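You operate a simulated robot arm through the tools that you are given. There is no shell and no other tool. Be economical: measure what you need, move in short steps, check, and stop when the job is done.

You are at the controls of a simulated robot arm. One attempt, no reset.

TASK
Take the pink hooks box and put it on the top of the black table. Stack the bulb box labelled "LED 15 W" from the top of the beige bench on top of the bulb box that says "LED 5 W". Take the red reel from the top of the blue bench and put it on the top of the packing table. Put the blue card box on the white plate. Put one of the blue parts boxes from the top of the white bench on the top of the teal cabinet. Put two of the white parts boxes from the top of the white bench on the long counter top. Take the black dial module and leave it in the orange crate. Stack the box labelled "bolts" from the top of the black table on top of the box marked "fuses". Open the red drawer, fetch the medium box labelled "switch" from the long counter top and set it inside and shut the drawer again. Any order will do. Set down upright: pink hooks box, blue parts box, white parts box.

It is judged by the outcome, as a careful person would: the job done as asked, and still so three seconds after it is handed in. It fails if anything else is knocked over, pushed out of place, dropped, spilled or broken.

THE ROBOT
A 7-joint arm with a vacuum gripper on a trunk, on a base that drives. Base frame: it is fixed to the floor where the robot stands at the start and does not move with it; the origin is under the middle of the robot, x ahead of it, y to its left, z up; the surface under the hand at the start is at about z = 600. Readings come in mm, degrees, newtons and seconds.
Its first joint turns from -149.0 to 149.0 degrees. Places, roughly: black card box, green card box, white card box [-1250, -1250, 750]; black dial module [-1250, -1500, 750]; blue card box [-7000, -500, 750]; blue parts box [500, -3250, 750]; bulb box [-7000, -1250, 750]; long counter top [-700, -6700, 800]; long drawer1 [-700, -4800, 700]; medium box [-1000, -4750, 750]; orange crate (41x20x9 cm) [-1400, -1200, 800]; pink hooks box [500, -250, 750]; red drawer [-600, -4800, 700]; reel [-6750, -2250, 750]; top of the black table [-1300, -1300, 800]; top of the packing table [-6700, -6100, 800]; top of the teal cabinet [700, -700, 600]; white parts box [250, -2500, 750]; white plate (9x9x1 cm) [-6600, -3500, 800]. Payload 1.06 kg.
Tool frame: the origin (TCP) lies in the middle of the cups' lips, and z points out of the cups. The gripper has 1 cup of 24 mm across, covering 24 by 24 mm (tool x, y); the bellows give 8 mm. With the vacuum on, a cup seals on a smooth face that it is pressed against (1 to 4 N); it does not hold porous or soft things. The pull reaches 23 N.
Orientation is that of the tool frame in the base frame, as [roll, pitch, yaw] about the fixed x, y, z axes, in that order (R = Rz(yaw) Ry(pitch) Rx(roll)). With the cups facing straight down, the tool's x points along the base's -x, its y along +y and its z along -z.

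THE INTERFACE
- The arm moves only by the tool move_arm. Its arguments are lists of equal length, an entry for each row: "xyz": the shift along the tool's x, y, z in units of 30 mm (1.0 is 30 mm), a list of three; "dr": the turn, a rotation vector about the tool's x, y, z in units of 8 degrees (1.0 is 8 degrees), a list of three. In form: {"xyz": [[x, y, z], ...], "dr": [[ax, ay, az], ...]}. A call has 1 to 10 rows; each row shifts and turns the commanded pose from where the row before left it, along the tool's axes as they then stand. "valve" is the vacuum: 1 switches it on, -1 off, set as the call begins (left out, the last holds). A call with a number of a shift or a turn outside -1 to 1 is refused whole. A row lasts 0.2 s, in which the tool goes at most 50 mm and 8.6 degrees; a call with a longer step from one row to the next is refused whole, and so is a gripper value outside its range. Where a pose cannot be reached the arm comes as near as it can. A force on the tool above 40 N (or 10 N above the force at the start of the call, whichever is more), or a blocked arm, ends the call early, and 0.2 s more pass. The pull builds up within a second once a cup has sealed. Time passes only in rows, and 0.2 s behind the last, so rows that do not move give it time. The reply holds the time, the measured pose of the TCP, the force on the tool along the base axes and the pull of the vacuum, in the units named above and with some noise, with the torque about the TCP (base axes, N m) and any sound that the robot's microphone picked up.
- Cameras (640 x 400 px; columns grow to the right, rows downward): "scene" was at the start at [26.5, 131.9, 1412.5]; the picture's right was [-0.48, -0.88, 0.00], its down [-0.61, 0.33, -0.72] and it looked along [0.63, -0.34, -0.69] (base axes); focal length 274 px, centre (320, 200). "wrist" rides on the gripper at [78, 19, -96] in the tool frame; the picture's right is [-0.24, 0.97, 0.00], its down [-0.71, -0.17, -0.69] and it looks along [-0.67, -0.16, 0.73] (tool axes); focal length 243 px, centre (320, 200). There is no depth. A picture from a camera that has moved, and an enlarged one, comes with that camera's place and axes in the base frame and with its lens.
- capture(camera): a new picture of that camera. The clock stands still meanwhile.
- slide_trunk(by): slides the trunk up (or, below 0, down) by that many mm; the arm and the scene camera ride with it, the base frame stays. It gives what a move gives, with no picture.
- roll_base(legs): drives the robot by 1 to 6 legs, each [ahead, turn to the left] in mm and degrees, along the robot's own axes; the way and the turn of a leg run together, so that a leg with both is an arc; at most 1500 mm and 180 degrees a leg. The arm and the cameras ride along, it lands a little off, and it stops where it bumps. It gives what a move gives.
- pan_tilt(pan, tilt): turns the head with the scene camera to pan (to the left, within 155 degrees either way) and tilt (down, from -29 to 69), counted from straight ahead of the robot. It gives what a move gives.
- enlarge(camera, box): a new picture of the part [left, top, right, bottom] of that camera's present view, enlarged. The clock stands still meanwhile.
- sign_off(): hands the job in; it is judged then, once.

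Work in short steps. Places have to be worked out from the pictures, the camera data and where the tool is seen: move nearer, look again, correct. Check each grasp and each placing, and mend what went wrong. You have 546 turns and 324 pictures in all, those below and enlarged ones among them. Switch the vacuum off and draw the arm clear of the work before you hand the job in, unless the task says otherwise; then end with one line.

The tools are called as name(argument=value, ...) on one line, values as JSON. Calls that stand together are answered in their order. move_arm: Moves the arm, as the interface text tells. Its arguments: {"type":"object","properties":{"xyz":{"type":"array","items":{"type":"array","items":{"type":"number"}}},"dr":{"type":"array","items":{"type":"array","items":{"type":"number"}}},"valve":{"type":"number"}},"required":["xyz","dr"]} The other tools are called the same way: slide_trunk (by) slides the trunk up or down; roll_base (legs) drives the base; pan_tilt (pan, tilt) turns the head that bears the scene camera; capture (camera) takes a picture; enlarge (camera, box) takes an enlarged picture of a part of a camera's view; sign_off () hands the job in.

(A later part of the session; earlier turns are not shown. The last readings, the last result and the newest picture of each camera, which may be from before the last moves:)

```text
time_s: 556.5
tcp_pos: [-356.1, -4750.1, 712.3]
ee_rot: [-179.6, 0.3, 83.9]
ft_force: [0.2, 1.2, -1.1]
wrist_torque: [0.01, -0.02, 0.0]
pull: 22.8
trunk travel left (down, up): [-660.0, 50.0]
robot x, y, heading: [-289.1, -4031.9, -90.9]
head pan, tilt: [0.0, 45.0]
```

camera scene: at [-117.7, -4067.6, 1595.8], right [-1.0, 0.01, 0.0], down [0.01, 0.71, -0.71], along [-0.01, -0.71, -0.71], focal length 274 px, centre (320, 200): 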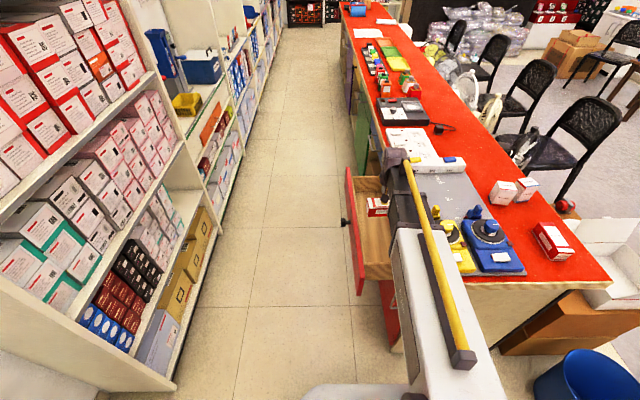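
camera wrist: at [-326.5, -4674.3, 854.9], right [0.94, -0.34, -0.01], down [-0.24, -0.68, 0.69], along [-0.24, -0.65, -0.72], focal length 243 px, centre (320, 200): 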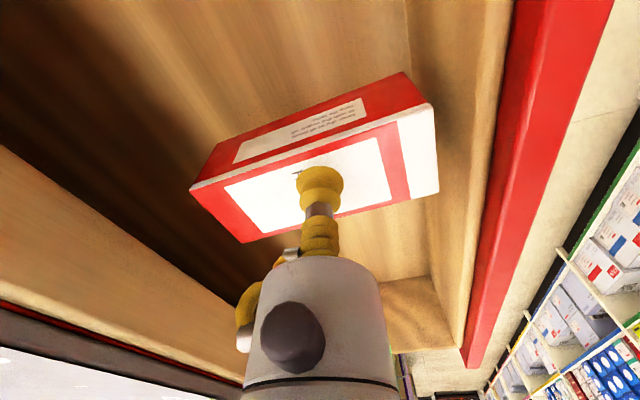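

move_arm(xyz=[[0, 0, 0.15], [0, 0, 0.1], [0, 0, 0]], dr=[[0, 0, 0], [0, 0, 0], [0, 0, 0]])

move_arm(xyz=[[0, 0, 0.1], [0, 0, 0.1], [0, 0, 0]], dr=[[0, 0, 0], [0, 0, 0], [0, 0, 0]])

move_arm(xyz=[[0, 0, 0.1], [0, 0, 0]], dr=[[0, 0, 0], [0, 0, 0]])

```text
time_s: 557.3
tcp_pos: [-357.1, -4750.7, 705.6]
ee_rot: [-179.6, 0.4, 83.8]
ft_force: [-1.3, -4.7, 18.2]
wrist_torque: [0.09, -0.11, -0.01]
pull: 22.6
trunk travel left (down, up): [-660.0, 50.0]
robot x, y, heading: [-288.1, -4033.5, -90.7]
head pan, tilt: [0.0, 45.0]
```

```text
time_s: 558.1
tcp_pos: [-356.5, -4749.0, 700.8]
ee_rot: [-179.6, 0.4, 83.9]
ft_force: [-0.2, -7.0, 35.0]
wrist_torque: [0.13, -0.06, -0.02]
pull: 23.1
trunk travel left (down, up): [-660.0, 50.0]
robot x, y, heading: [-285.3, -4032.4, -90.7]
head pan, tilt: [0.0, 45.0]
```

```text
time_s: 558.5
tcp_pos: [-355.7, -4749.2, 700.6]
ee_rot: [-179.6, 0.5, 84.0]
ft_force: [-0.2, 1.4, 24.0]
wrist_torque: [0.05, -0.07, 0.0]
pull: 22.9
trunk travel left (down, up): [-660.0, 50.0]
robot x, y, heading: [-284.0, -4031.8, -90.6]
head pan, tilt: [0.0, 45.0]
stopped in row 1: the force on the tool passed its limit at 48 N (the readings are from after the stop); the commanded pose is now the measured one
```

On the drawer's floor. I ease up, release and rise.

move_arm(xyz=[[0, 0, -0.15], [0, 0, 0], [0, 0, 0], [0, 0, 0], [0, 0, -0.15], [0, 0, -0.5], [0, 0, -1], [0, 0, -1], [0, 0, -1], [0, 0, -1]], dr=[[0, 0, 0], [0, 0, 0], [0, 0, 0], [0, 0, 0], [0, 0, 0], [0, 0, 0], [0, 0, 0], [0, 0, 0], [0, 0, 0], [0, 0, 0]], valve=-1)

move_arm(xyz=[[0, 0, -1], [0, 0, -1], [0, 0, -1], [0, 0, 0]], dr=[[0, 0, 0], [0, 0, 0], [0, 0, 0], [0, 0, 0]])

capture(camera="wrist")

```text
time_s: 560.7
tcp_pos: [-355.3, -4750.7, 845.3]
ee_rot: [-179.7, 0.3, 83.9]
ft_force: [0.3, -0.5, -0.9]
wrist_torque: [-0.03, 0.02, 0.02]
pull: 0.1
trunk travel left (down, up): [-660.0, 50.0]
robot x, y, heading: [-285.1, -4026.5, -90.9]
head pan, tilt: [0.0, 45.0]
```

```text
time_s: 561.7
tcp_pos: [-354.1, -4751.0, 933.4]
ee_rot: [-179.6, 0.3, 83.9]
ft_force: [0.0, 0.3, -0.1]
wrist_torque: [0.03, 0.03, -0.01]
pull: 0.0
trunk travel left (down, up): [-660.0, 50.0]
robot x, y, heading: [-282.1, -4027.3, -90.6]
head pan, tilt: [0.0, 45.0]
```

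```text
184 pictures are left
camera wrist: at [-325.5, -4674.1, 1028.0], right [0.94, -0.34, -0.01], down [-0.24, -0.68, 0.69], along [-0.24, -0.65, -0.72], focal length 243 px, centre (320, 200)
```

wrist: 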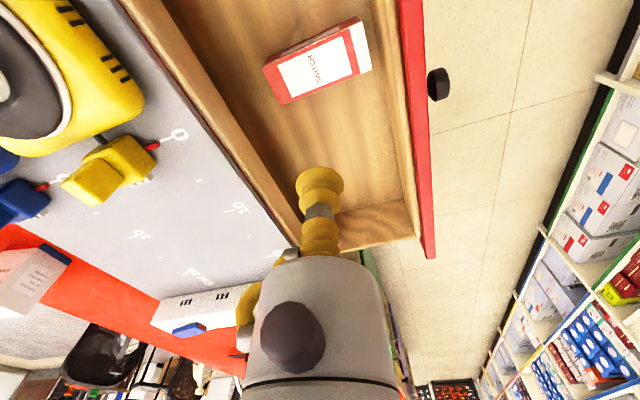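

The box lies flat in the drawer. To shut it I return to the aisle spot used before: retract the arm and drive round.

move_arm(xyz=[[1, 0, -0.5], [1, 0, -0.5], [1, 0, -0.5], [1, 0.3, -0.5], [1, 0.3, -0.5], [0.4, 0.3, -0.5], [0, 0, 0]], dr=[[0, 0, 0], [0, 0, 0], [0, 0, 0], [0, 0, 0], [0, 0, 0], [0, 0, 0], [0, 0, 0]])

roll_base(legs=[[0, 51], [455, 0], [0, -51], [-50, 0]])

pan_tilt(pan=-60, tilt=45)

capture(camera="scene")

```text
time_s: 563.3
tcp_pos: [-310.9, -4591.2, 1022.3]
ee_rot: [-179.6, 0.3, 83.9]
ft_force: [-0.1, 0.1, 0.0]
wrist_torque: [0.0, -0.01, -0.01]
pull: 0.1
trunk travel left (down, up): [-660.0, 50.0]
robot x, y, heading: [-284.3, -4030.9, -90.8]
head pan, tilt: [0.0, 45.0]
```

```text
time_s: 571.1
tcp_pos: [39.3, -4839.6, 1021.0]
ee_rot: [-179.5, 0.4, 83.6]
ft_force: [0.1, 0.1, 1.0]
wrist_torque: [0.0, 0.03, 0.0]
pull: 0.0
trunk travel left (down, up): [-660.0, 50.0]
robot x, y, heading: [69.9, -4282.3, -91.2]
head pan, tilt: [0.0, 45.0]
```

```text
time_s: 572.4
tcp_pos: [39.0, -4839.8, 1021.1]
ee_rot: [-179.7, 0.4, 83.6]
ft_force: [-0.7, 0.4, -0.2]
wrist_torque: [0.0, 0.01, -0.01]
pull: 0.0
trunk travel left (down, up): [-660.0, 50.0]
robot x, y, heading: [67.5, -4277.0, -91.0]
head pan, tilt: [-60.0, 45.0]
```

```text
183 pictures are left
camera scene: at [165.9, -4275.6, 1595.8], right [-0.48, 0.87, 0.0], down [0.62, 0.34, -0.71], along [-0.62, -0.34, -0.71], focal length 274 px, centre (320, 200)
```

scene: 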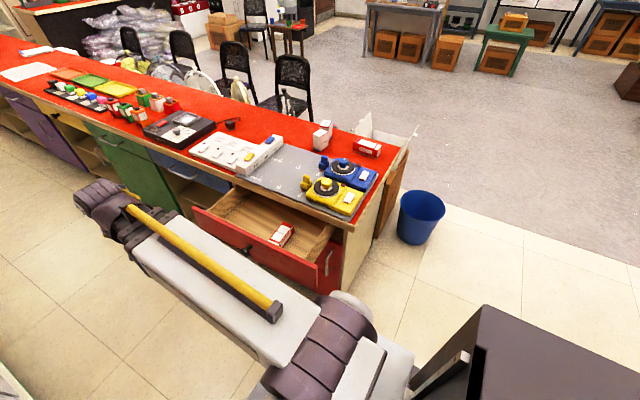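

I lower the trunk and repeat the arm sequence outside the drawer's front.

slide_trunk(by=-140)

move_arm(xyz=[[0, -1, 0], [0, -1, 0], [0, -1, 0], [0.1, -1, 0], [0.2, -1, 0], [0.2, -1, 0], [0.2, -1, 0], [0.2, -1, 0], [0.2, -1, 0], [0.2, -0.3, 0]], dr=[[0, 0, 0], [0, 0, 0], [0, 0, 0], [0, 0, 0], [0, 0, 0], [0, 0, 0], [0, 0, 0], [0, 0, 0], [0, 0, 0], [0, 0, 0]])

move_arm(xyz=[[0, 0, 0], [0, 0, 0], [0, 0, 0], [0, 0, 0], [0, 0, 0], [0, 0, 0], [0, 0, 0], [0, 0, 0], [0, 0, 0], [0, 0, 0]], dr=[[0, 0, 1], [0, 0, 1], [0, 0, 1], [0, 0, 1], [0, 0, 1], [0, 0, 1], [0, 0, 1], [0, 0, 1], [0, 0, 1], [0, 0, 1]])

capture(camera="scene")

```text
time_s: 574.1
tcp_pos: [38.1, -4839.1, 881.5]
ee_rot: [-179.6, 0.4, 83.6]
ft_force: [0.1, -0.5, 0.0]
wrist_torque: [-0.02, 0.03, -0.02]
pull: 0.1
trunk travel left (down, up): [-520.0, 190.0]
robot x, y, heading: [68.3, -4277.1, -91.2]
head pan, tilt: [-60.0, 45.0]
```

```text
time_s: 576.3
tcp_pos: [-234.3, -4767.9, 882.9]
ee_rot: [-179.6, 0.4, 83.6]
ft_force: [0.2, -0.5, 0.8]
wrist_torque: [0.01, 0.02, 0.0]
pull: 0.0
trunk travel left (down, up): [-520.0, 190.0]
robot x, y, heading: [65.0, -4283.6, -90.9]
head pan, tilt: [-60.0, 45.0]
```

```text
time_s: 578.5
tcp_pos: [-234.9, -4771.4, 883.9]
ee_rot: [179.7, 0.5, 3.3]
ft_force: [-0.5, 0.6, -0.8]
wrist_torque: [0.0, 0.01, 0.04]
pull: 0.0
trunk travel left (down, up): [-520.0, 190.0]
robot x, y, heading: [65.7, -4277.6, -91.1]
head pan, tilt: [-60.0, 45.0]
```

```text
182 pictures are left
camera scene: at [165.8, -4275.6, 1455.8], right [-0.48, 0.88, 0.0], down [0.62, 0.34, -0.71], along [-0.62, -0.34, -0.71], focal length 274 px, centre (320, 200)
```

scene: 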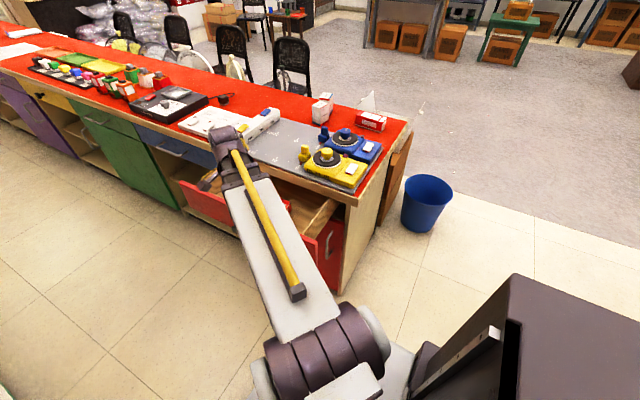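

I tilt to horizontal while descending to z≈706, staying outside the drawer front.

move_arm(xyz=[[0.3, 0, 0], [0, 0, 0.53], [0.07, 0, 0.53], [0.15, 0, 0.51], [0.22, 0, 0.49], [0.28, 0, 0.45], [0.34, 0, 0.41], [0.4, 0, 0.36], [0.44, 0, 0.3], [0, 0, 0]], dr=[[0, 0, 0.4], [0, -1, 0], [0, -1, 0], [0, -1, 0], [0, -1, 0], [0, -1, 0], [0, -1, 0], [0, -1, 0], [0, -1, 0], [0, 0, 0]])

move_arm(xyz=[[0.48, 0, 0.23], [0.51, 0, 0.16], [0.53, 0, 0.09], [0, 0, 0], [0, 0, 0]], dr=[[0, -1, 0], [0, -1, 0], [0, -1, 0], [0, -0.25, 0], [0, 0, 0]])

capture(camera="wrist")

capture(camera="scene")

```text
time_s: 580.7
tcp_pos: [-230.7, -4781.8, 753.0]
ee_rot: [179.2, 64.6, -0.2]
ft_force: [-0.1, 0.0, 0.0]
wrist_torque: [0.0, -0.01, 0.01]
pull: 0.1
out of reach, approached as far as the arm can: row 5, 6
trunk travel left (down, up): [-520.0, 190.0]
robot x, y, heading: [64.8, -4280.3, -91.5]
head pan, tilt: [-60.0, 45.0]
```

```text
time_s: 581.9
tcp_pos: [-231.1, -4781.0, 705.8]
ee_rot: [31.0, 89.4, -148.6]
ft_force: [-0.3, 0.1, -0.4]
wrist_torque: [0.02, 0.0, 0.02]
pull: 0.1
trunk travel left (down, up): [-520.0, 190.0]
robot x, y, heading: [68.1, -4278.4, -91.1]
head pan, tilt: [-60.0, 45.0]
```

```text
181 pictures are left
camera wrist: at [-134.3, -4800.1, 626.7], right [0.01, -0.97, 0.24], down [0.69, 0.18, 0.7], along [-0.72, 0.16, 0.67], focal length 243 px, centre (320, 200)
```

wrist: 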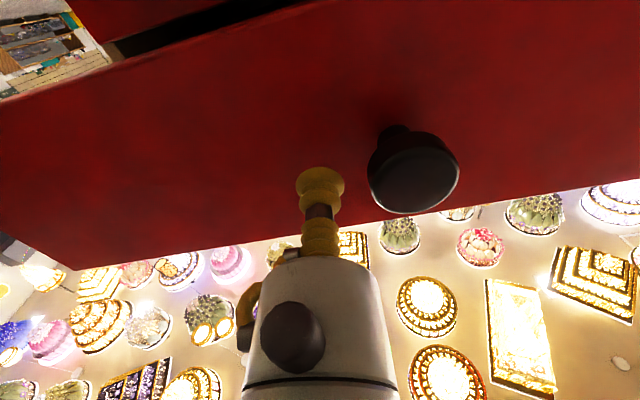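

```text
180 pictures are left
camera scene: at [165.9, -4275.6, 1455.8], right [-0.48, 0.88, 0.0], down [0.62, 0.34, -0.71], along [-0.62, -0.34, -0.71], focal length 274 px, centre (320, 200)
```

scene: 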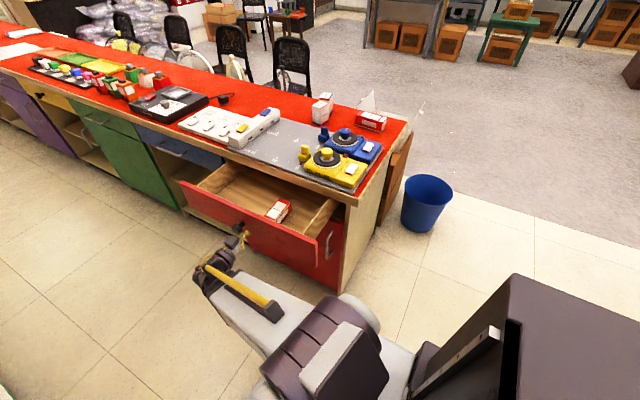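

Aligned beside the knob. I push the drawer shut.

move_arm(xyz=[[0, 0, 0.5], [0, 0, 0.5], [0, 0, 0.6], [0, 0, 0.7], [0, 0, 0.7], [0, 0, 0.7], [0, 0, 0.7], [0, 0, 0.7], [0, 0, 0.6], [0, 0, 0]], dr=[[0, 0, 0], [0, 0, 0], [0, 0, 0], [0, 0, 0], [0, 0, 0], [0, 0, 0], [0, 0, 0], [0, 0, 0], [0, 0, 0], [0, 0, 0]])

move_arm(xyz=[[0, 0, 0.6], [0, 0, 0.6], [0, 0, 0.5], [0, 0, 0.3], [0, 0, 0]], dr=[[0, 0, 0], [0, 0, 0], [0, 0, 0], [0, 0, 0], [0, 0, 0]])

```text
time_s: 584.1
tcp_pos: [-401.9, -4780.6, 707.8]
ee_rot: [31.3, 89.4, -148.4]
ft_force: [0.6, -0.1, 0.1]
wrist_torque: [-0.04, 0.01, 0.02]
pull: 0.0
trunk travel left (down, up): [-520.0, 190.0]
robot x, y, heading: [64.1, -4279.2, -91.0]
head pan, tilt: [-60.0, 45.0]
```

```text
time_s: 585.3
tcp_pos: [-461.1, -4782.7, 706.9]
ee_rot: [33.8, 89.6, -145.7]
ft_force: [0.1, 0.1, -0.7]
wrist_torque: [0.01, 0.0, -0.04]
pull: 0.0
trunk travel left (down, up): [-520.0, 190.0]
robot x, y, heading: [67.1, -4277.2, -91.2]
head pan, tilt: [-60.0, 45.0]
```

move_arm(xyz=[[0, 0, 0.3], [0, 0, 0.2], [0, 0, 0.1], [0, 0, 0]], dr=[[0, 0, 0], [0, 0, 0], [0, 0, 0], [0, 0, 0]])

capture(camera="scene")

```text
time_s: 586.3
tcp_pos: [-479.6, -4782.9, 708.0]
ee_rot: [30.8, 89.3, -148.7]
ft_force: [2.4, -0.4, 1.2]
wrist_torque: [-0.01, -0.04, 0.0]
pull: 0.0
trunk travel left (down, up): [-520.0, 190.0]
robot x, y, heading: [68.7, -4274.4, -91.3]
head pan, tilt: [-60.0, 45.0]
```

```text
179 pictures are left
camera scene: at [166.1, -4275.6, 1455.8], right [-0.48, 0.87, 0.0], down [0.62, 0.34, -0.71], along [-0.62, -0.34, -0.71], focal length 274 px, centre (320, 200)
```

scene: 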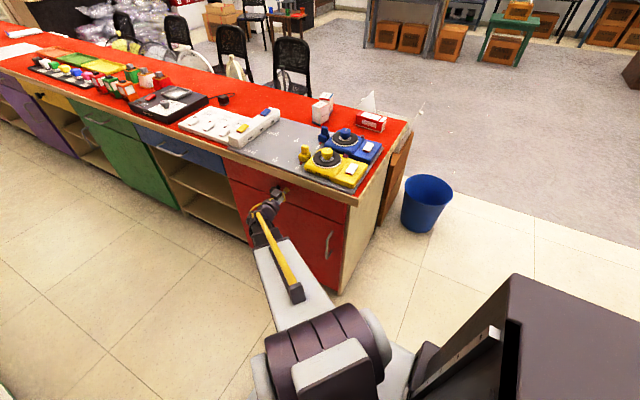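

It looks shut; I press a touch more to be sure it is home.

move_arm(xyz=[[0, 0, 0.1], [0, 0, 0.1], [0, 0, 0]], dr=[[0, 0, 0], [0, 0, 0], [0, 0, 0]])

move_arm(xyz=[[0, 0, -0.5], [0, 0, -1], [0, 0, -1], [0, 0, -1], [0, 0, 0]], dr=[[0, 0, 0], [0, 0, 0], [0, 0, 0], [0, 0, 0], [0, 0, 0]])

enlarge(camera="scene", box=[210, 140, 380, 300])

```text
time_s: 587.1
tcp_pos: [-484.0, -4783.4, 708.7]
ee_rot: [32.2, 89.4, -147.3]
ft_force: [8.2, 1.8, -1.4]
wrist_torque: [0.02, 0.03, 0.04]
pull: 0.0
trunk travel left (down, up): [-520.0, 190.0]
robot x, y, heading: [67.0, -4282.8, -90.8]
head pan, tilt: [-60.0, 45.0]
```

```text
time_s: 588.3
tcp_pos: [-382.1, -4782.9, 706.5]
ee_rot: [33.7, 89.5, -146.0]
ft_force: [0.8, -0.1, -0.1]
wrist_torque: [-0.05, 0.0, -0.01]
pull: 0.0
trunk travel left (down, up): [-520.0, 190.0]
robot x, y, heading: [66.8, -4277.0, -91.2]
head pan, tilt: [-60.0, 45.0]
```

```text
2.50 times, centred on (295, 220) of scene
camera zoom: at [166.0, -4275.6, 1455.8], right [-0.48, 0.88, 0.0], down [0.62, 0.34, -0.71], along [-0.62, -0.34, -0.71], focal length 686 px, centre (382, 150)
```

zoom: 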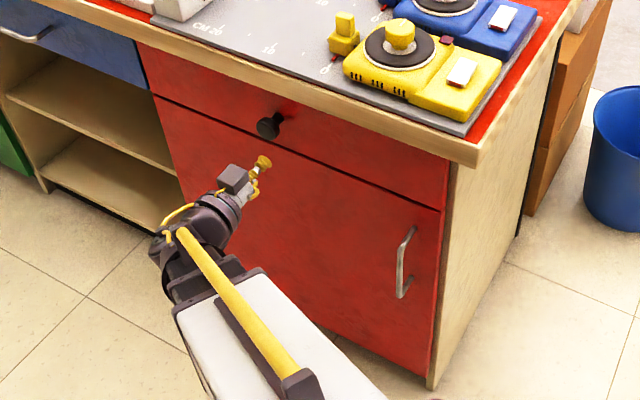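

The drawer is flush shut. I withdraw further and restore the tool to pointing down.

move_arm(xyz=[[0, 0, -1], [0, 0, -1], [-0.53, 0, -0.05], [-0.52, 0, -0.12], [-0.5, 0, -0.2], [-0.47, 0, -0.26], [-0.42, 0, -0.33], [-0.37, 0, -0.38], [-0.31, 0, -0.43], [-0.25, 0, -0.47]], dr=[[0, 0, 0], [0, 0, 0], [0, 1, 0], [0, 1, 0], [0, 1, 0], [0, 1, 0], [0, 1, 0], [0, 1, 0], [0, 1, 0], [0, 1, 0]])

move_arm(xyz=[[-0.17, 0, -0.5], [-0.1, 0, -0.52], [-0.03, 0, -0.5], [0, 0, -0.5], [0, 0, 0], [0, 0, 0], [0, 0, 0], [0, 0, 0], [0, 0, 0], [0, 0, 0]], dr=[[0, 1, 0], [0, 1, 0], [0, 1, 0], [0, 0.2, 0], [0, 0, -1], [0, 0, -1], [0, 0, -1], [0, 0, -1], [0, 0, -1], [0, 0, -1]])

capture(camera="scene")

```text
time_s: 590.5
tcp_pos: [-306.8, -4781.9, 833.6]
ee_rot: [179.7, 26.2, 0.3]
ft_force: [-0.2, 0.3, -0.1]
wrist_torque: [-0.02, -0.01, 0.02]
pull: 0.0
trunk travel left (down, up): [-520.0, 190.0]
robot x, y, heading: [68.1, -4277.8, -90.9]
head pan, tilt: [-60.0, 45.0]
```

```text
time_s: 592.7
tcp_pos: [-301.1, -4781.2, 895.2]
ee_rot: [-179.6, 0.7, 48.5]
ft_force: [-0.1, -0.7, 0.8]
wrist_torque: [0.05, 0.01, -0.01]
pull: 0.1
trunk travel left (down, up): [-520.0, 190.0]
robot x, y, heading: [65.9, -4280.2, -91.3]
head pan, tilt: [-60.0, 45.0]
```

```text
177 pictures are left
camera scene: at [165.8, -4275.6, 1455.8], right [-0.48, 0.88, 0.0], down [0.62, 0.34, -0.71], along [-0.62, -0.34, -0.71], focal length 274 px, centre (320, 200)
```

scene: 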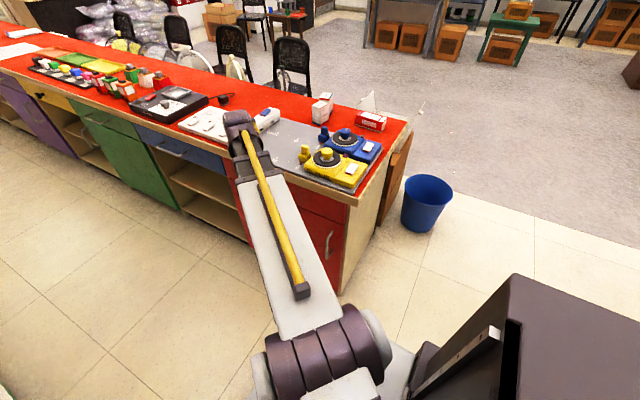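

I bring the arm to the front, raise the trunk, and drive out of the aisle.

move_arm(xyz=[[0.55, 0.94, 0], [0.55, 0.94, 0], [0.55, 0.94, 0], [0.55, 0.94, 0], [0.55, 0.94, 0], [0.55, 0.94, 0], [0.55, 0.94, 0], [0.55, 0.94, 0], [0.55, 0.94, 0], [0.55, 0.94, 0]], dr=[[0, 0, 0], [0, 0, 0], [0, 0, 0], [0, 0, 0], [0, 0, 0], [0, 0, 0], [0, 0, 0], [0, 0, 0], [0, 0, 0], [0, 0, 0]])

move_arm(xyz=[[0, 0, 0], [0, 0, 0], [0, 0, 0], [0, 0, 0], [0, 0, 0], [0, 0, 0]], dr=[[0, 0, -1], [0, 0, -1], [0, 0, -1], [0, 0, -1], [0, 0, -1], [0, 0, -0.2]])

slide_trunk(by=140)

roll_base(legs=[[30, 10], [0, 26], [-690, 0], [0, -126]])

pan_tilt(pan=0, tilt=15)

capture(camera="scene")

```text
time_s: 594.9
tcp_pos: [21.3, -4844.5, 891.6]
ee_rot: [-179.6, 0.8, 48.3]
ft_force: [0.5, 0.1, 0.1]
wrist_torque: [-0.03, -0.01, 0.08]
pull: 0.1
trunk travel left (down, up): [-520.0, 190.0]
robot x, y, heading: [65.9, -4280.5, -91.3]
head pan, tilt: [-60.0, 45.0]
```

```text
time_s: 596.3
tcp_pos: [19.9, -4844.8, 890.6]
ee_rot: [-179.1, 0.2, 90.2]
ft_force: [-0.2, -0.4, -0.7]
wrist_torque: [0.0, -0.03, 0.03]
pull: 0.0
trunk travel left (down, up): [-520.0, 190.0]
robot x, y, heading: [66.7, -4279.1, -91.0]
head pan, tilt: [-60.0, 45.0]
```

```text
time_s: 598.0
tcp_pos: [21.5, -4845.1, 1030.4]
ee_rot: [-179.0, 0.4, 90.1]
ft_force: [0.0, 0.0, 0.4]
wrist_torque: [-0.04, 0.04, -0.01]
pull: 0.1
trunk travel left (down, up): [-660.0, 50.0]
robot x, y, heading: [68.0, -4279.0, -90.9]
head pan, tilt: [-60.0, 45.0]
```

```text
time_s: 609.2
tcp_pos: [-901.0, -3671.1, 1032.1]
ee_rot: [-179.1, 0.4, -2.6]
ft_force: [-0.3, 0.0, 0.0]
wrist_torque: [0.01, -0.01, -0.01]
pull: 0.0
trunk travel left (down, up): [-660.0, 50.0]
robot x, y, heading: [-337.3, -3744.1, 176.2]
head pan, tilt: [-60.0, 45.0]
```

```text
time_s: 610.5
tcp_pos: [-901.1, -3672.3, 1030.0]
ee_rot: [-179.0, 0.4, -2.6]
ft_force: [0.7, 0.1, -0.9]
wrist_torque: [0.02, 0.02, 0.0]
pull: 0.0
trunk travel left (down, up): [-660.0, 50.0]
robot x, y, heading: [-342.2, -3744.8, 176.3]
head pan, tilt: [0.0, 15.0]
```

```text
176 pictures are left
camera scene: at [-397.8, -3908.8, 1642.6], right [0.06, 1.0, 0.0], down [0.26, -0.02, -0.97], along [-0.96, 0.06, -0.26], focal length 274 px, centre (320, 200)
```

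scene: 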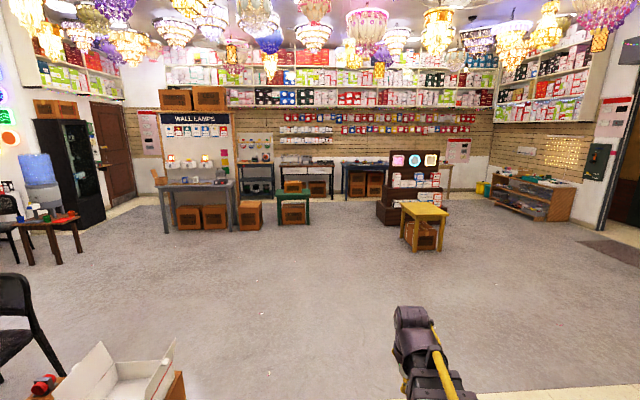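

I head west across the open floor and look again nearer the far benches.

roll_base(legs=[[1400, 0], [1400, 0]])

capture(camera="scene")

pan_tilt(pan=-40, tilt=15)

capture(camera="scene")

```text
time_s: 624.0
tcp_pos: [-3666.0, -3454.7, 1030.5]
ee_rot: [-179.1, 0.3, -3.6]
ft_force: [0.9, -0.4, 0.0]
wrist_torque: [-0.04, 0.0, 0.02]
pull: 0.1
trunk travel left (down, up): [-660.0, 50.0]
robot x, y, heading: [-3105.3, -3535.0, 175.5]
head pan, tilt: [0.0, 15.0]
```

```text
175 pictures are left
camera scene: at [-3165.8, -3701.5, 1642.6], right [0.08, 1.0, 0.0], down [0.26, -0.02, -0.97], along [-0.96, 0.08, -0.26], focal length 274 px, centre (320, 200)
```

scene: 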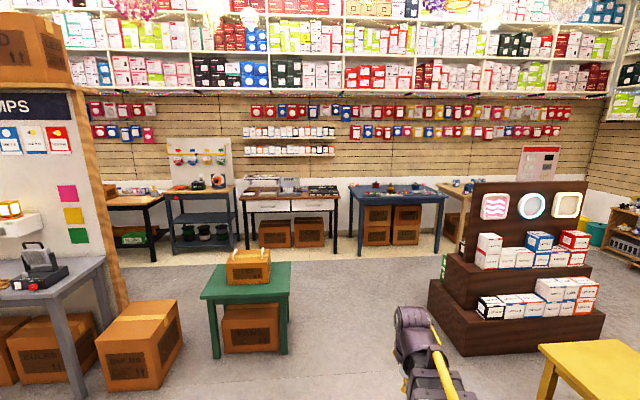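

```text
time_s: 625.0
tcp_pos: [-3664.5, -3456.2, 1029.5]
ee_rot: [-179.1, 0.3, -3.6]
ft_force: [0.0, -0.8, 0.2]
wrist_torque: [-0.01, -0.02, 0.02]
pull: 0.0
trunk travel left (down, up): [-660.0, 50.0]
robot x, y, heading: [-3100.6, -3537.9, 175.3]
head pan, tilt: [-40.0, 15.0]
```

```text
174 pictures are left
camera scene: at [-3139.2, -3643.5, 1642.7], right [0.7, 0.71, 0.0], down [0.18, -0.18, -0.97], along [-0.69, 0.68, -0.26], focal length 274 px, centre (320, 200)
```

scene: 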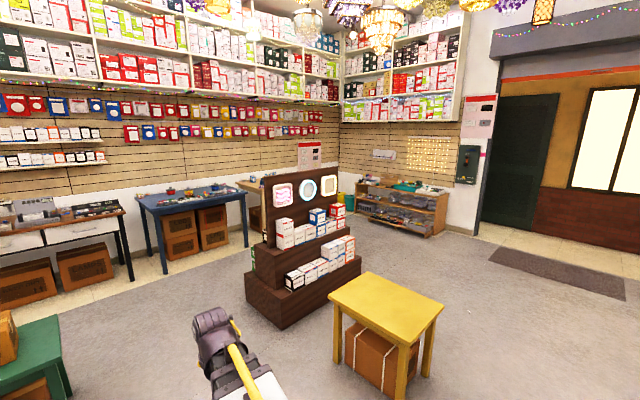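

The brown stand blocks a direct way to the beige bench, so I go round north of the yellow table.

roll_base(legs=[[0, -85.4], [1450, 0], [1450, 0], [0, 90], [1400, 0]])

pan_tilt(pan=0, tilt=20)

capture(camera="scene")

```text
time_s: 653.3
tcp_pos: [-5047.4, -558.1, 1030.7]
ee_rot: [-179.0, 0.2, 1.1]
ft_force: [-0.3, 0.4, 0.7]
wrist_torque: [0.0, 0.0, -0.03]
pull: 0.1
trunk travel left (down, up): [-660.0, 50.0]
robot x, y, heading: [-4482.1, -587.7, -180.0]
head pan, tilt: [-40.0, 15.0]
```

```text
time_s: 654.4
tcp_pos: [-5048.1, -558.6, 1030.6]
ee_rot: [-179.2, 0.4, 1.2]
ft_force: [0.9, 0.1, -0.2]
wrist_torque: [0.02, 0.0, -0.02]
pull: 0.1
trunk travel left (down, up): [-660.0, 50.0]
robot x, y, heading: [-4480.2, -593.2, -179.5]
head pan, tilt: [0.0, 20.0]
```

```text
173 pictures are left
camera scene: at [-4529.7, -762.7, 1634.5], right [0.0, 1.0, 0.0], down [0.34, 0.0, -0.94], along [-0.94, 0.0, -0.34], focal length 274 px, centre (320, 200)
```

scene: 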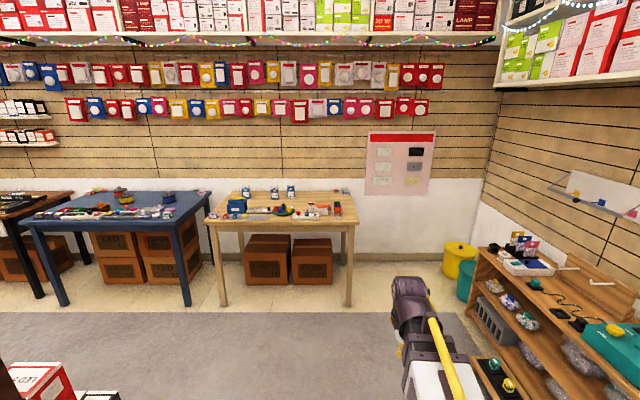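

enlarge(camera="scene", box=[195, 170, 375, 245])

```text
3.56 times, centred on (285, 208) of scene
camera zoom: at [-4529.7, -762.7, 1634.5], right [0.0, 1.0, 0.0], down [0.34, 0.0, -0.94], along [-0.94, 0.0, -0.34], focal length 976 px, centre (444, 173)
```

zoom: 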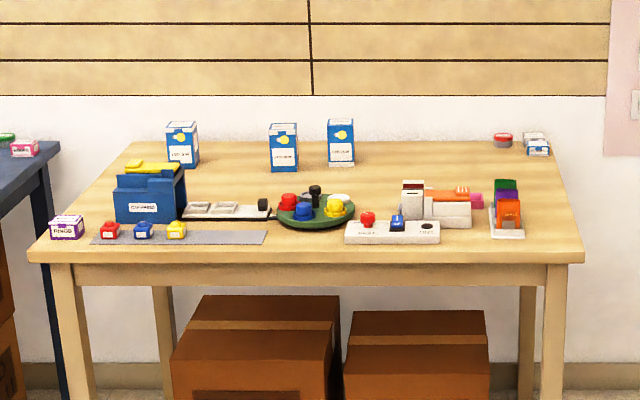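

pan_tilt(pan=50, tilt=40)

capture(camera="scene")

```text
time_s: 655.5
tcp_pos: [-5047.7, -558.5, 1029.5]
ee_rot: [-179.0, 0.4, 1.1]
ft_force: [0.1, -0.5, -0.5]
wrist_torque: [-0.01, 0.03, -0.02]
pull: 0.0
trunk travel left (down, up): [-660.0, 50.0]
robot x, y, heading: [-4483.5, -596.5, -179.6]
head pan, tilt: [50.0, 40.0]
```

```text
171 pictures are left
camera scene: at [-4491.1, -827.8, 1603.1], right [-0.77, 0.64, 0.0], down [0.41, 0.49, -0.77], along [-0.49, -0.59, -0.64], focal length 274 px, centre (320, 200)
```

scene: 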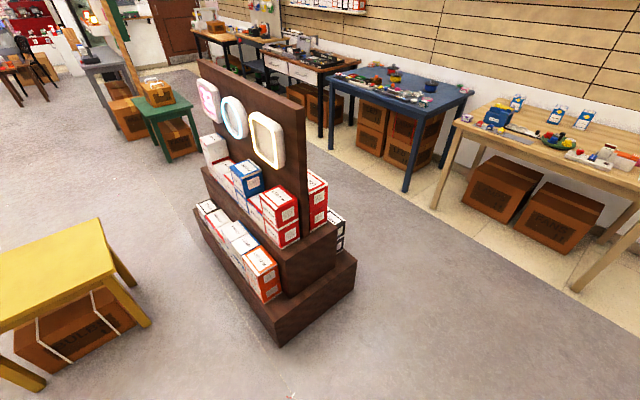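

The stand spans x −5300…−4700, y −2600…−1440, so there is room. I approach the beige bench.

roll_base(legs=[[920, 0], [0, 40], [560, 0], [0, -40]])

pan_tilt(pan=0, tilt=45)

capture(camera="scene")

```text
time_s: 666.9
tcp_pos: [-6399.0, -914.3, 1030.1]
ee_rot: [-179.2, 0.2, 0.9]
ft_force: [0.0, -0.6, 0.1]
wrist_torque: [0.02, 0.03, 0.0]
pull: 0.1
trunk travel left (down, up): [-660.0, 50.0]
robot x, y, heading: [-5832.9, -950.3, 179.9]
head pan, tilt: [50.0, 40.0]
```

```text
time_s: 668.1
tcp_pos: [-6399.8, -914.1, 1029.8]
ee_rot: [-179.1, 0.3, 0.9]
ft_force: [-0.8, 0.3, -0.1]
wrist_torque: [0.0, 0.01, -0.03]
pull: 0.0
trunk travel left (down, up): [-660.0, 50.0]
robot x, y, heading: [-5832.1, -951.8, 179.8]
head pan, tilt: [0.0, 45.0]
```

```text
170 pictures are left
camera scene: at [-5870.5, -1119.6, 1595.8], right [0.0, 1.0, 0.0], down [0.71, 0.0, -0.71], along [-0.71, 0.0, -0.71], focal length 274 px, centre (320, 200)
```

scene: 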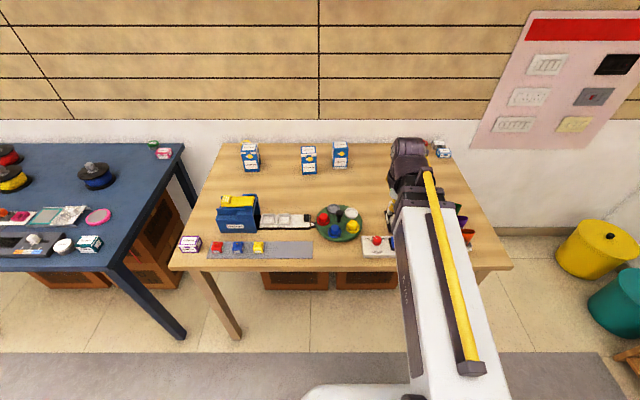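

enlarge(camera="scene", box=[230, 130, 360, 190])

```text
4.92 times, centred on (295, 160) of scene
camera zoom: at [-5870.5, -1119.6, 1595.8], right [0.0, 1.0, 0.0], down [0.71, 0.0, -0.71], along [-0.71, 0.0, -0.71], focal length 1351 px, centre (443, 397)
```

zoom: 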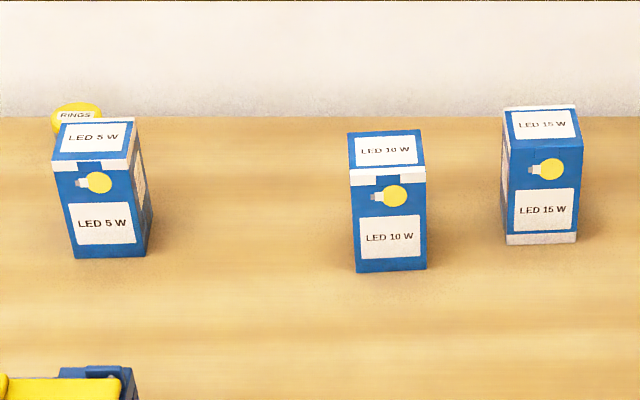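

LED 5 W at about (-6945,-1444), LED 15 W at (-6965,-1025), tops z≈868. The robot's base can go slightly under the bench between the legs: I move to (-6110,-1130).

roll_base(legs=[[0, 32], [330, 0], [0, -32]])

capture(camera="scene")

capture(camera="wrist")

```text
time_s: 673.4
tcp_pos: [-6680.1, -1089.1, 1030.3]
ee_rot: [-179.2, 0.4, 0.7]
ft_force: [-0.5, -0.6, 0.2]
wrist_torque: [-0.02, -0.01, -0.01]
pull: 0.0
trunk travel left (down, up): [-660.0, 50.0]
robot x, y, heading: [-6114.3, -1120.6, 179.9]
head pan, tilt: [0.0, 45.0]
```

```text
168 pictures are left
camera scene: at [-6150.2, -1295.4, 1595.8], right [0.0, 1.0, 0.0], down [0.71, 0.0, -0.71], along [-0.71, 0.0, -0.71], focal length 274 px, centre (320, 200)
```

scene: 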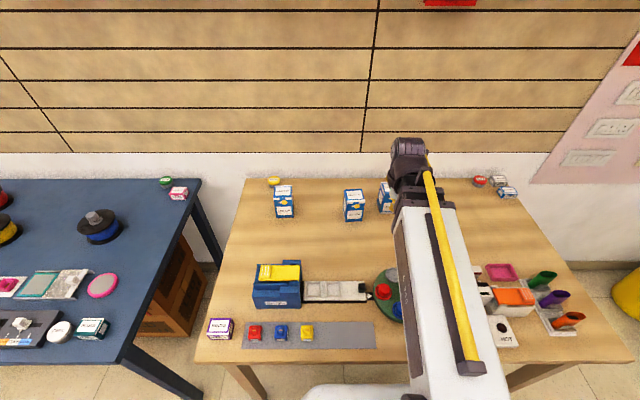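

```text
167 pictures are left
camera wrist: at [-6599.4, -1108.9, 1125.2], right [-0.22, -0.98, -0.01], down [-0.71, 0.15, 0.69], along [-0.67, 0.16, -0.72], focal length 243 px, centre (320, 200)
```

wrist: 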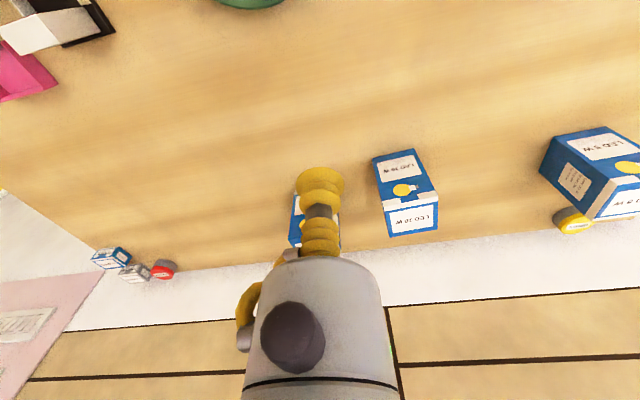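

move_arm(xyz=[[-0.9, -0.4, 0], [-0.9, -0.4, 0], [-0.9, -0.4, 0], [-0.9, -0.4, 0], [-0.9, -0.4, 0], [-0.9, 0, 0], [-0.9, 0, 0], [-0.9, 0, 0], [0, 0, 0]], dr=[[0, 0, 0], [0, 0, 0], [0, 0, 0], [0, 0, 0], [0, 0, 0], [0, 0, 0], [0, 0, 0], [0, 0, 0], [0, 0, 0]])

capture(camera="wrist")

```text
time_s: 675.4
tcp_pos: [-6896.4, -1031.0, 1032.7]
ee_rot: [-179.2, 0.3, 0.9]
ft_force: [0.8, -0.5, -0.3]
wrist_torque: [0.02, 0.01, 0.03]
pull: 0.1
trunk travel left (down, up): [-660.0, 50.0]
robot x, y, heading: [-6111.0, -1127.6, 180.0]
head pan, tilt: [0.0, 45.0]
```

```text
166 pictures are left
camera wrist: at [-6816.1, -1050.9, 1127.6], right [-0.22, -0.98, -0.01], down [-0.71, 0.15, 0.69], along [-0.67, 0.16, -0.72], focal length 243 px, centre (320, 200)
```

wrist: 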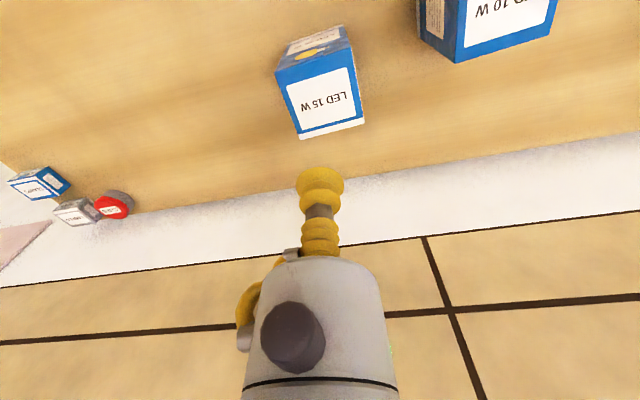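

move_arm(xyz=[[-0.5, 0, 0.6], [0, 0, 0.7], [0, 0, 0.7], [0, 0, 0]], dr=[[0, 0, 0], [0, 0, 0], [0, 0, 0], [0, 0, 0]])

capture(camera="wrist")

```text
time_s: 676.4
tcp_pos: [-6912.4, -1031.0, 973.3]
ee_rot: [-179.0, 0.3, 0.8]
ft_force: [0.8, 0.1, -0.9]
wrist_torque: [-0.01, -0.01, -0.01]
pull: 0.1
trunk travel left (down, up): [-660.0, 50.0]
robot x, y, heading: [-6110.5, -1125.9, 179.9]
head pan, tilt: [0.0, 45.0]
```

```text
165 pictures are left
camera wrist: at [-6832.6, -1050.7, 1068.5], right [-0.22, -0.98, -0.01], down [-0.71, 0.15, 0.69], along [-0.67, 0.16, -0.72], focal length 243 px, centre (320, 200)
```

wrist: 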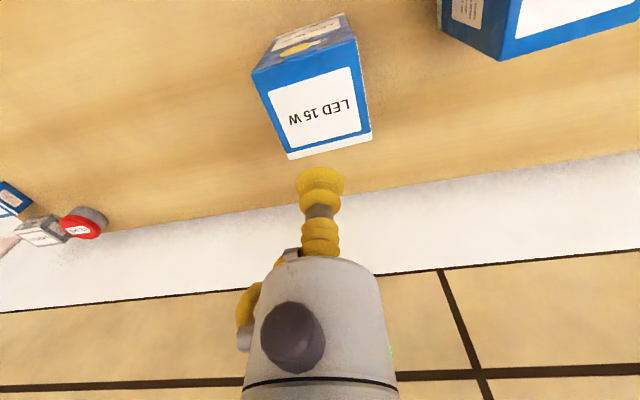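

LED 15 W's top is right below at about (-6911,-1029), z≈873. I descend and press.

move_arm(xyz=[[0, 0, 0.9], [0, 0, 0.9], [0, 0, 0.9], [0, 0, 0]], dr=[[0, 0, 0], [0, 0, 0], [0, 0, 0], [0, 0, 0]])

capture(camera="wrist")

```text
time_s: 677.2
tcp_pos: [-6912.1, -1028.1, 901.1]
ee_rot: [-179.1, 0.7, 0.8]
ft_force: [0.5, -1.1, 14.3]
wrist_torque: [0.0, 0.01, 0.01]
pull: 0.0
trunk travel left (down, up): [-660.0, 50.0]
robot x, y, heading: [-6118.3, -1127.9, 180.1]
head pan, tilt: [0.0, 45.0]
stopped in row 4: the force on the tool passed its limit at 43 N (the readings are from after the stop); the commanded pose is now the measured one
```

```text
164 pictures are left
camera wrist: at [-6832.2, -1048.3, 995.8], right [-0.22, -0.98, -0.01], down [-0.7, 0.15, 0.7], along [-0.68, 0.16, -0.72], focal length 243 px, centre (320, 200)
```

wrist: 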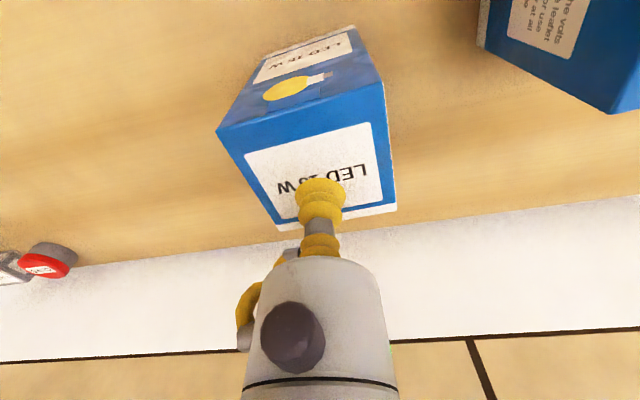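

The top is higher than judged (≈903) and the cup sits 15 mm too far back. I lift, re-centre, and press again with vacuum.

move_arm(xyz=[[0, 0, -0.4], [0.48, 0, 0], [0, 0, 0.2], [0, 0, 0], [0, 0, 0]], dr=[[0, 0, 0], [0, 0, 0], [0, 0, 0], [0, 0, 0], [0, 0, 0]], valve=1)

move_arm(xyz=[[0, 0, 0.1], [0, 0, 0.1], [0, 0, 0.05], [0, 0, 0], [0, 0, 0]], dr=[[0, 0, 0], [0, 0, 0], [0, 0, 0], [0, 0, 0], [0, 0, 0]])

capture(camera="wrist")

```text
time_s: 678.4
tcp_pos: [-6898.2, -1028.1, 904.3]
ee_rot: [-179.1, 0.7, 0.9]
ft_force: [-0.1, 0.4, 8.4]
wrist_torque: [0.0, 0.02, 0.0]
pull: 22.6
trunk travel left (down, up): [-660.0, 50.0]
robot x, y, heading: [-6112.6, -1127.6, 179.9]
head pan, tilt: [0.0, 45.0]
```

```text
time_s: 679.7
tcp_pos: [-6897.9, -1027.3, 901.2]
ee_rot: [-179.1, 0.9, 0.9]
ft_force: [0.8, -1.7, 20.5]
wrist_torque: [0.0, -0.08, -0.02]
pull: 22.8
trunk travel left (down, up): [-660.0, 50.0]
robot x, y, heading: [-6111.3, -1126.9, 179.9]
head pan, tilt: [0.0, 45.0]
stopped in row 5: the force on the tool passed its limit at 41 N (the readings are from after the stop); the commanded pose is now the measured one
```

```text
163 pictures are left
camera wrist: at [-6817.6, -1047.9, 995.0], right [-0.22, -0.98, -0.01], down [-0.7, 0.15, 0.7], along [-0.68, 0.16, -0.71], focal length 243 px, centre (320, 200)
```

wrist: 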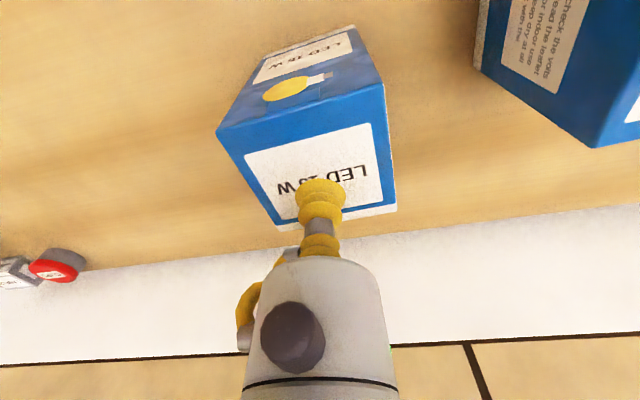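

The box was already held (it moved with the cup). Its centre sits about 15 mm in front of the TCP. I lift it well clear.

move_arm(xyz=[[0, 0, -0.3], [0, 0, -0.7], [0, 0, -0.9], [0, 0, -0.9], [0, 0, -0.9], [0, 0, -0.9], [0, 0, -0.9], [0, 0, -0.9], [0, 0, -0.6], [0, 0, 0]], dr=[[0, 0, 0], [0, 0, 0], [0, 0, 0], [0, 0, 0], [0, 0, 0], [0, 0, 0], [0, 0, 0], [0, 0, 0], [0, 0, 0], [0, 0, 0]])

capture(camera="scene")

enlarge(camera="scene", box=[240, 120, 440, 230])

```text
time_s: 681.9
tcp_pos: [-6898.3, -1030.8, 1108.5]
ee_rot: [-179.2, 0.7, 0.9]
ft_force: [-0.2, -0.2, -0.7]
wrist_torque: [-0.02, 0.03, 0.01]
pull: 22.9
trunk travel left (down, up): [-660.0, 50.0]
robot x, y, heading: [-6109.1, -1128.9, 179.8]
head pan, tilt: [0.0, 45.0]
```

```text
162 pictures are left
camera scene: at [-6150.3, -1295.5, 1595.8], right [0.0, 1.0, 0.0], down [0.71, 0.0, -0.71], along [-0.71, 0.0, -0.71], focal length 274 px, centre (320, 200)
```

scene: 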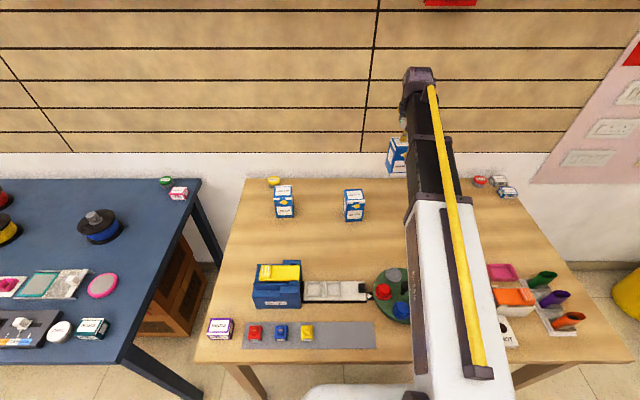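

```text
3.20 times, centred on (340, 175) of scene
camera zoom: at [-6150.3, -1295.5, 1595.8], right [0.0, 1.0, 0.0], down [0.71, 0.0, -0.71], along [-0.71, 0.0, -0.71], focal length 878 px, centre (256, 280)
```

zoom: 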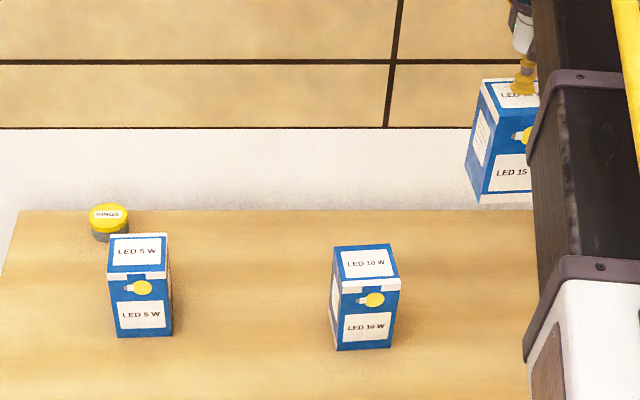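

Heights fit a bench top at z≈796. LED 5 W is near (-6878,-1429). I carry the box over, stopping short on the near side to look.

move_arm(xyz=[[0.4, 0.5, 0], [0.5, 0.9, 0], [0.5, 0.9, 0], [0.5, 0.9, 0], [0.5, 0.9, 0], [0.5, 0.9, 0], [0.4, 0.9, 0], [0, 0.9, 0], [0, 0.9, 0], [0, 0.9, 0]], dr=[[0, 0, 0], [0, 0, 0], [0, 0, 0], [0, 0, 0], [0, 0, 0], [0, 0, 0], [0, 0, 0], [0, 0, 0], [0, 0, 0], [0, 0, 0]])

move_arm(xyz=[[0, 0.9, 0], [0, 0.9, 0], [0, 0.9, 0], [0, 0.9, 0], [0, 0.9, 0], [0, 0.1, 0], [0, 0, 0]], dr=[[0, 0, 0], [0, 0, 0], [0, 0, 0], [0, 0, 0], [0, 0, 0], [0, 0, 0], [0, 0, 0]])

capture(camera="wrist")

enlarge(camera="scene", box=[230, 110, 400, 240])

```text
time_s: 684.1
tcp_pos: [-6795.0, -1286.8, 1104.7]
ee_rot: [-179.0, 0.6, 0.8]
ft_force: [0.3, -0.8, -1.1]
wrist_torque: [-0.01, -0.02, -0.03]
pull: 22.6
trunk travel left (down, up): [-660.0, 50.0]
robot x, y, heading: [-6114.1, -1126.0, 179.9]
head pan, tilt: [0.0, 45.0]
```

```text
time_s: 685.7
tcp_pos: [-6791.8, -1426.8, 1100.8]
ee_rot: [-179.2, 0.7, 0.8]
ft_force: [-0.8, -0.1, -0.7]
wrist_torque: [0.02, 0.0, -0.02]
pull: 23.0
trunk travel left (down, up): [-660.0, 50.0]
robot x, y, heading: [-6112.6, -1123.7, 179.9]
head pan, tilt: [0.0, 45.0]
```

```text
160 pictures are left
camera wrist: at [-6711.2, -1446.0, 1195.7], right [-0.22, -0.98, -0.01], down [-0.7, 0.15, 0.7], along [-0.68, 0.16, -0.72], focal length 243 px, centre (320, 200)
```

wrist: 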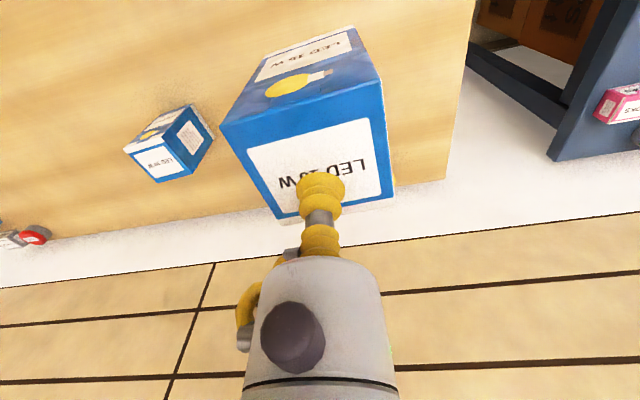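

```text
3.08 times, centred on (315, 175) of scene
camera zoom: at [-6150.3, -1295.5, 1595.8], right [0.0, 1.0, 0.0], down [0.71, 0.0, -0.71], along [-0.71, 0.0, -0.71], focal length 844 px, centre (335, 277)
```

zoom: 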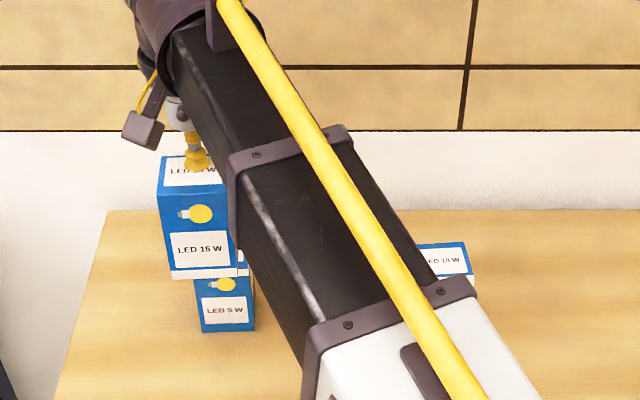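

To measure LED 5 W exactly, I step aside so the held box doesn't hide it.

move_arm(xyz=[[0, -0.9, 0], [0, -0.9, 0], [0, -0.9, 0], [0, -0.8, 0], [0, 0, 0]], dr=[[0, 0, 0], [0, 0, 0], [0, 0, 0], [0, 0, 0], [0, 0, 0]])

capture(camera="wrist")

enlarge(camera="wrist", box=[390, 100, 510, 220])

```text
time_s: 686.9
tcp_pos: [-6794.5, -1318.6, 1103.5]
ee_rot: [-179.0, 0.8, 0.9]
ft_force: [0.1, -0.6, -1.4]
wrist_torque: [-0.04, 0.01, 0.0]
pull: 22.6
trunk travel left (down, up): [-660.0, 50.0]
robot x, y, heading: [-6110.6, -1123.2, 180.3]
head pan, tilt: [0.0, 45.0]
```

```text
158 pictures are left
camera wrist: at [-6714.3, -1338.9, 1197.8], right [-0.22, -0.98, -0.01], down [-0.7, 0.15, 0.7], along [-0.68, 0.16, -0.72], focal length 243 px, centre (320, 200)
```

wrist: 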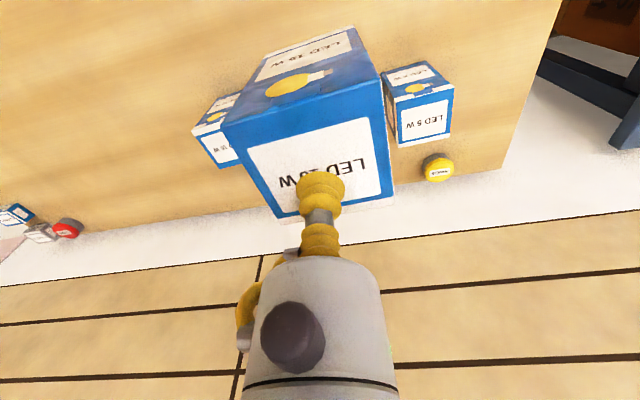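

```text
3.33 times, centred on (450, 160) of wrist
camera zoom: at [-6714.3, -1338.9, 1197.8], right [-0.22, -0.98, -0.01], down [-0.7, 0.15, 0.7], along [-0.68, 0.16, -0.72], focal length 809 px, centre (-113, 333)
```

zoom: 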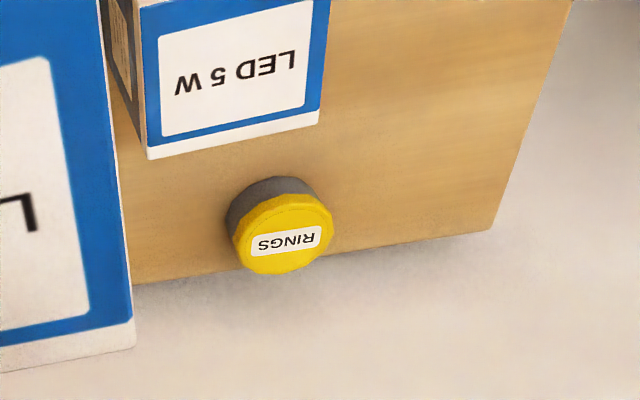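

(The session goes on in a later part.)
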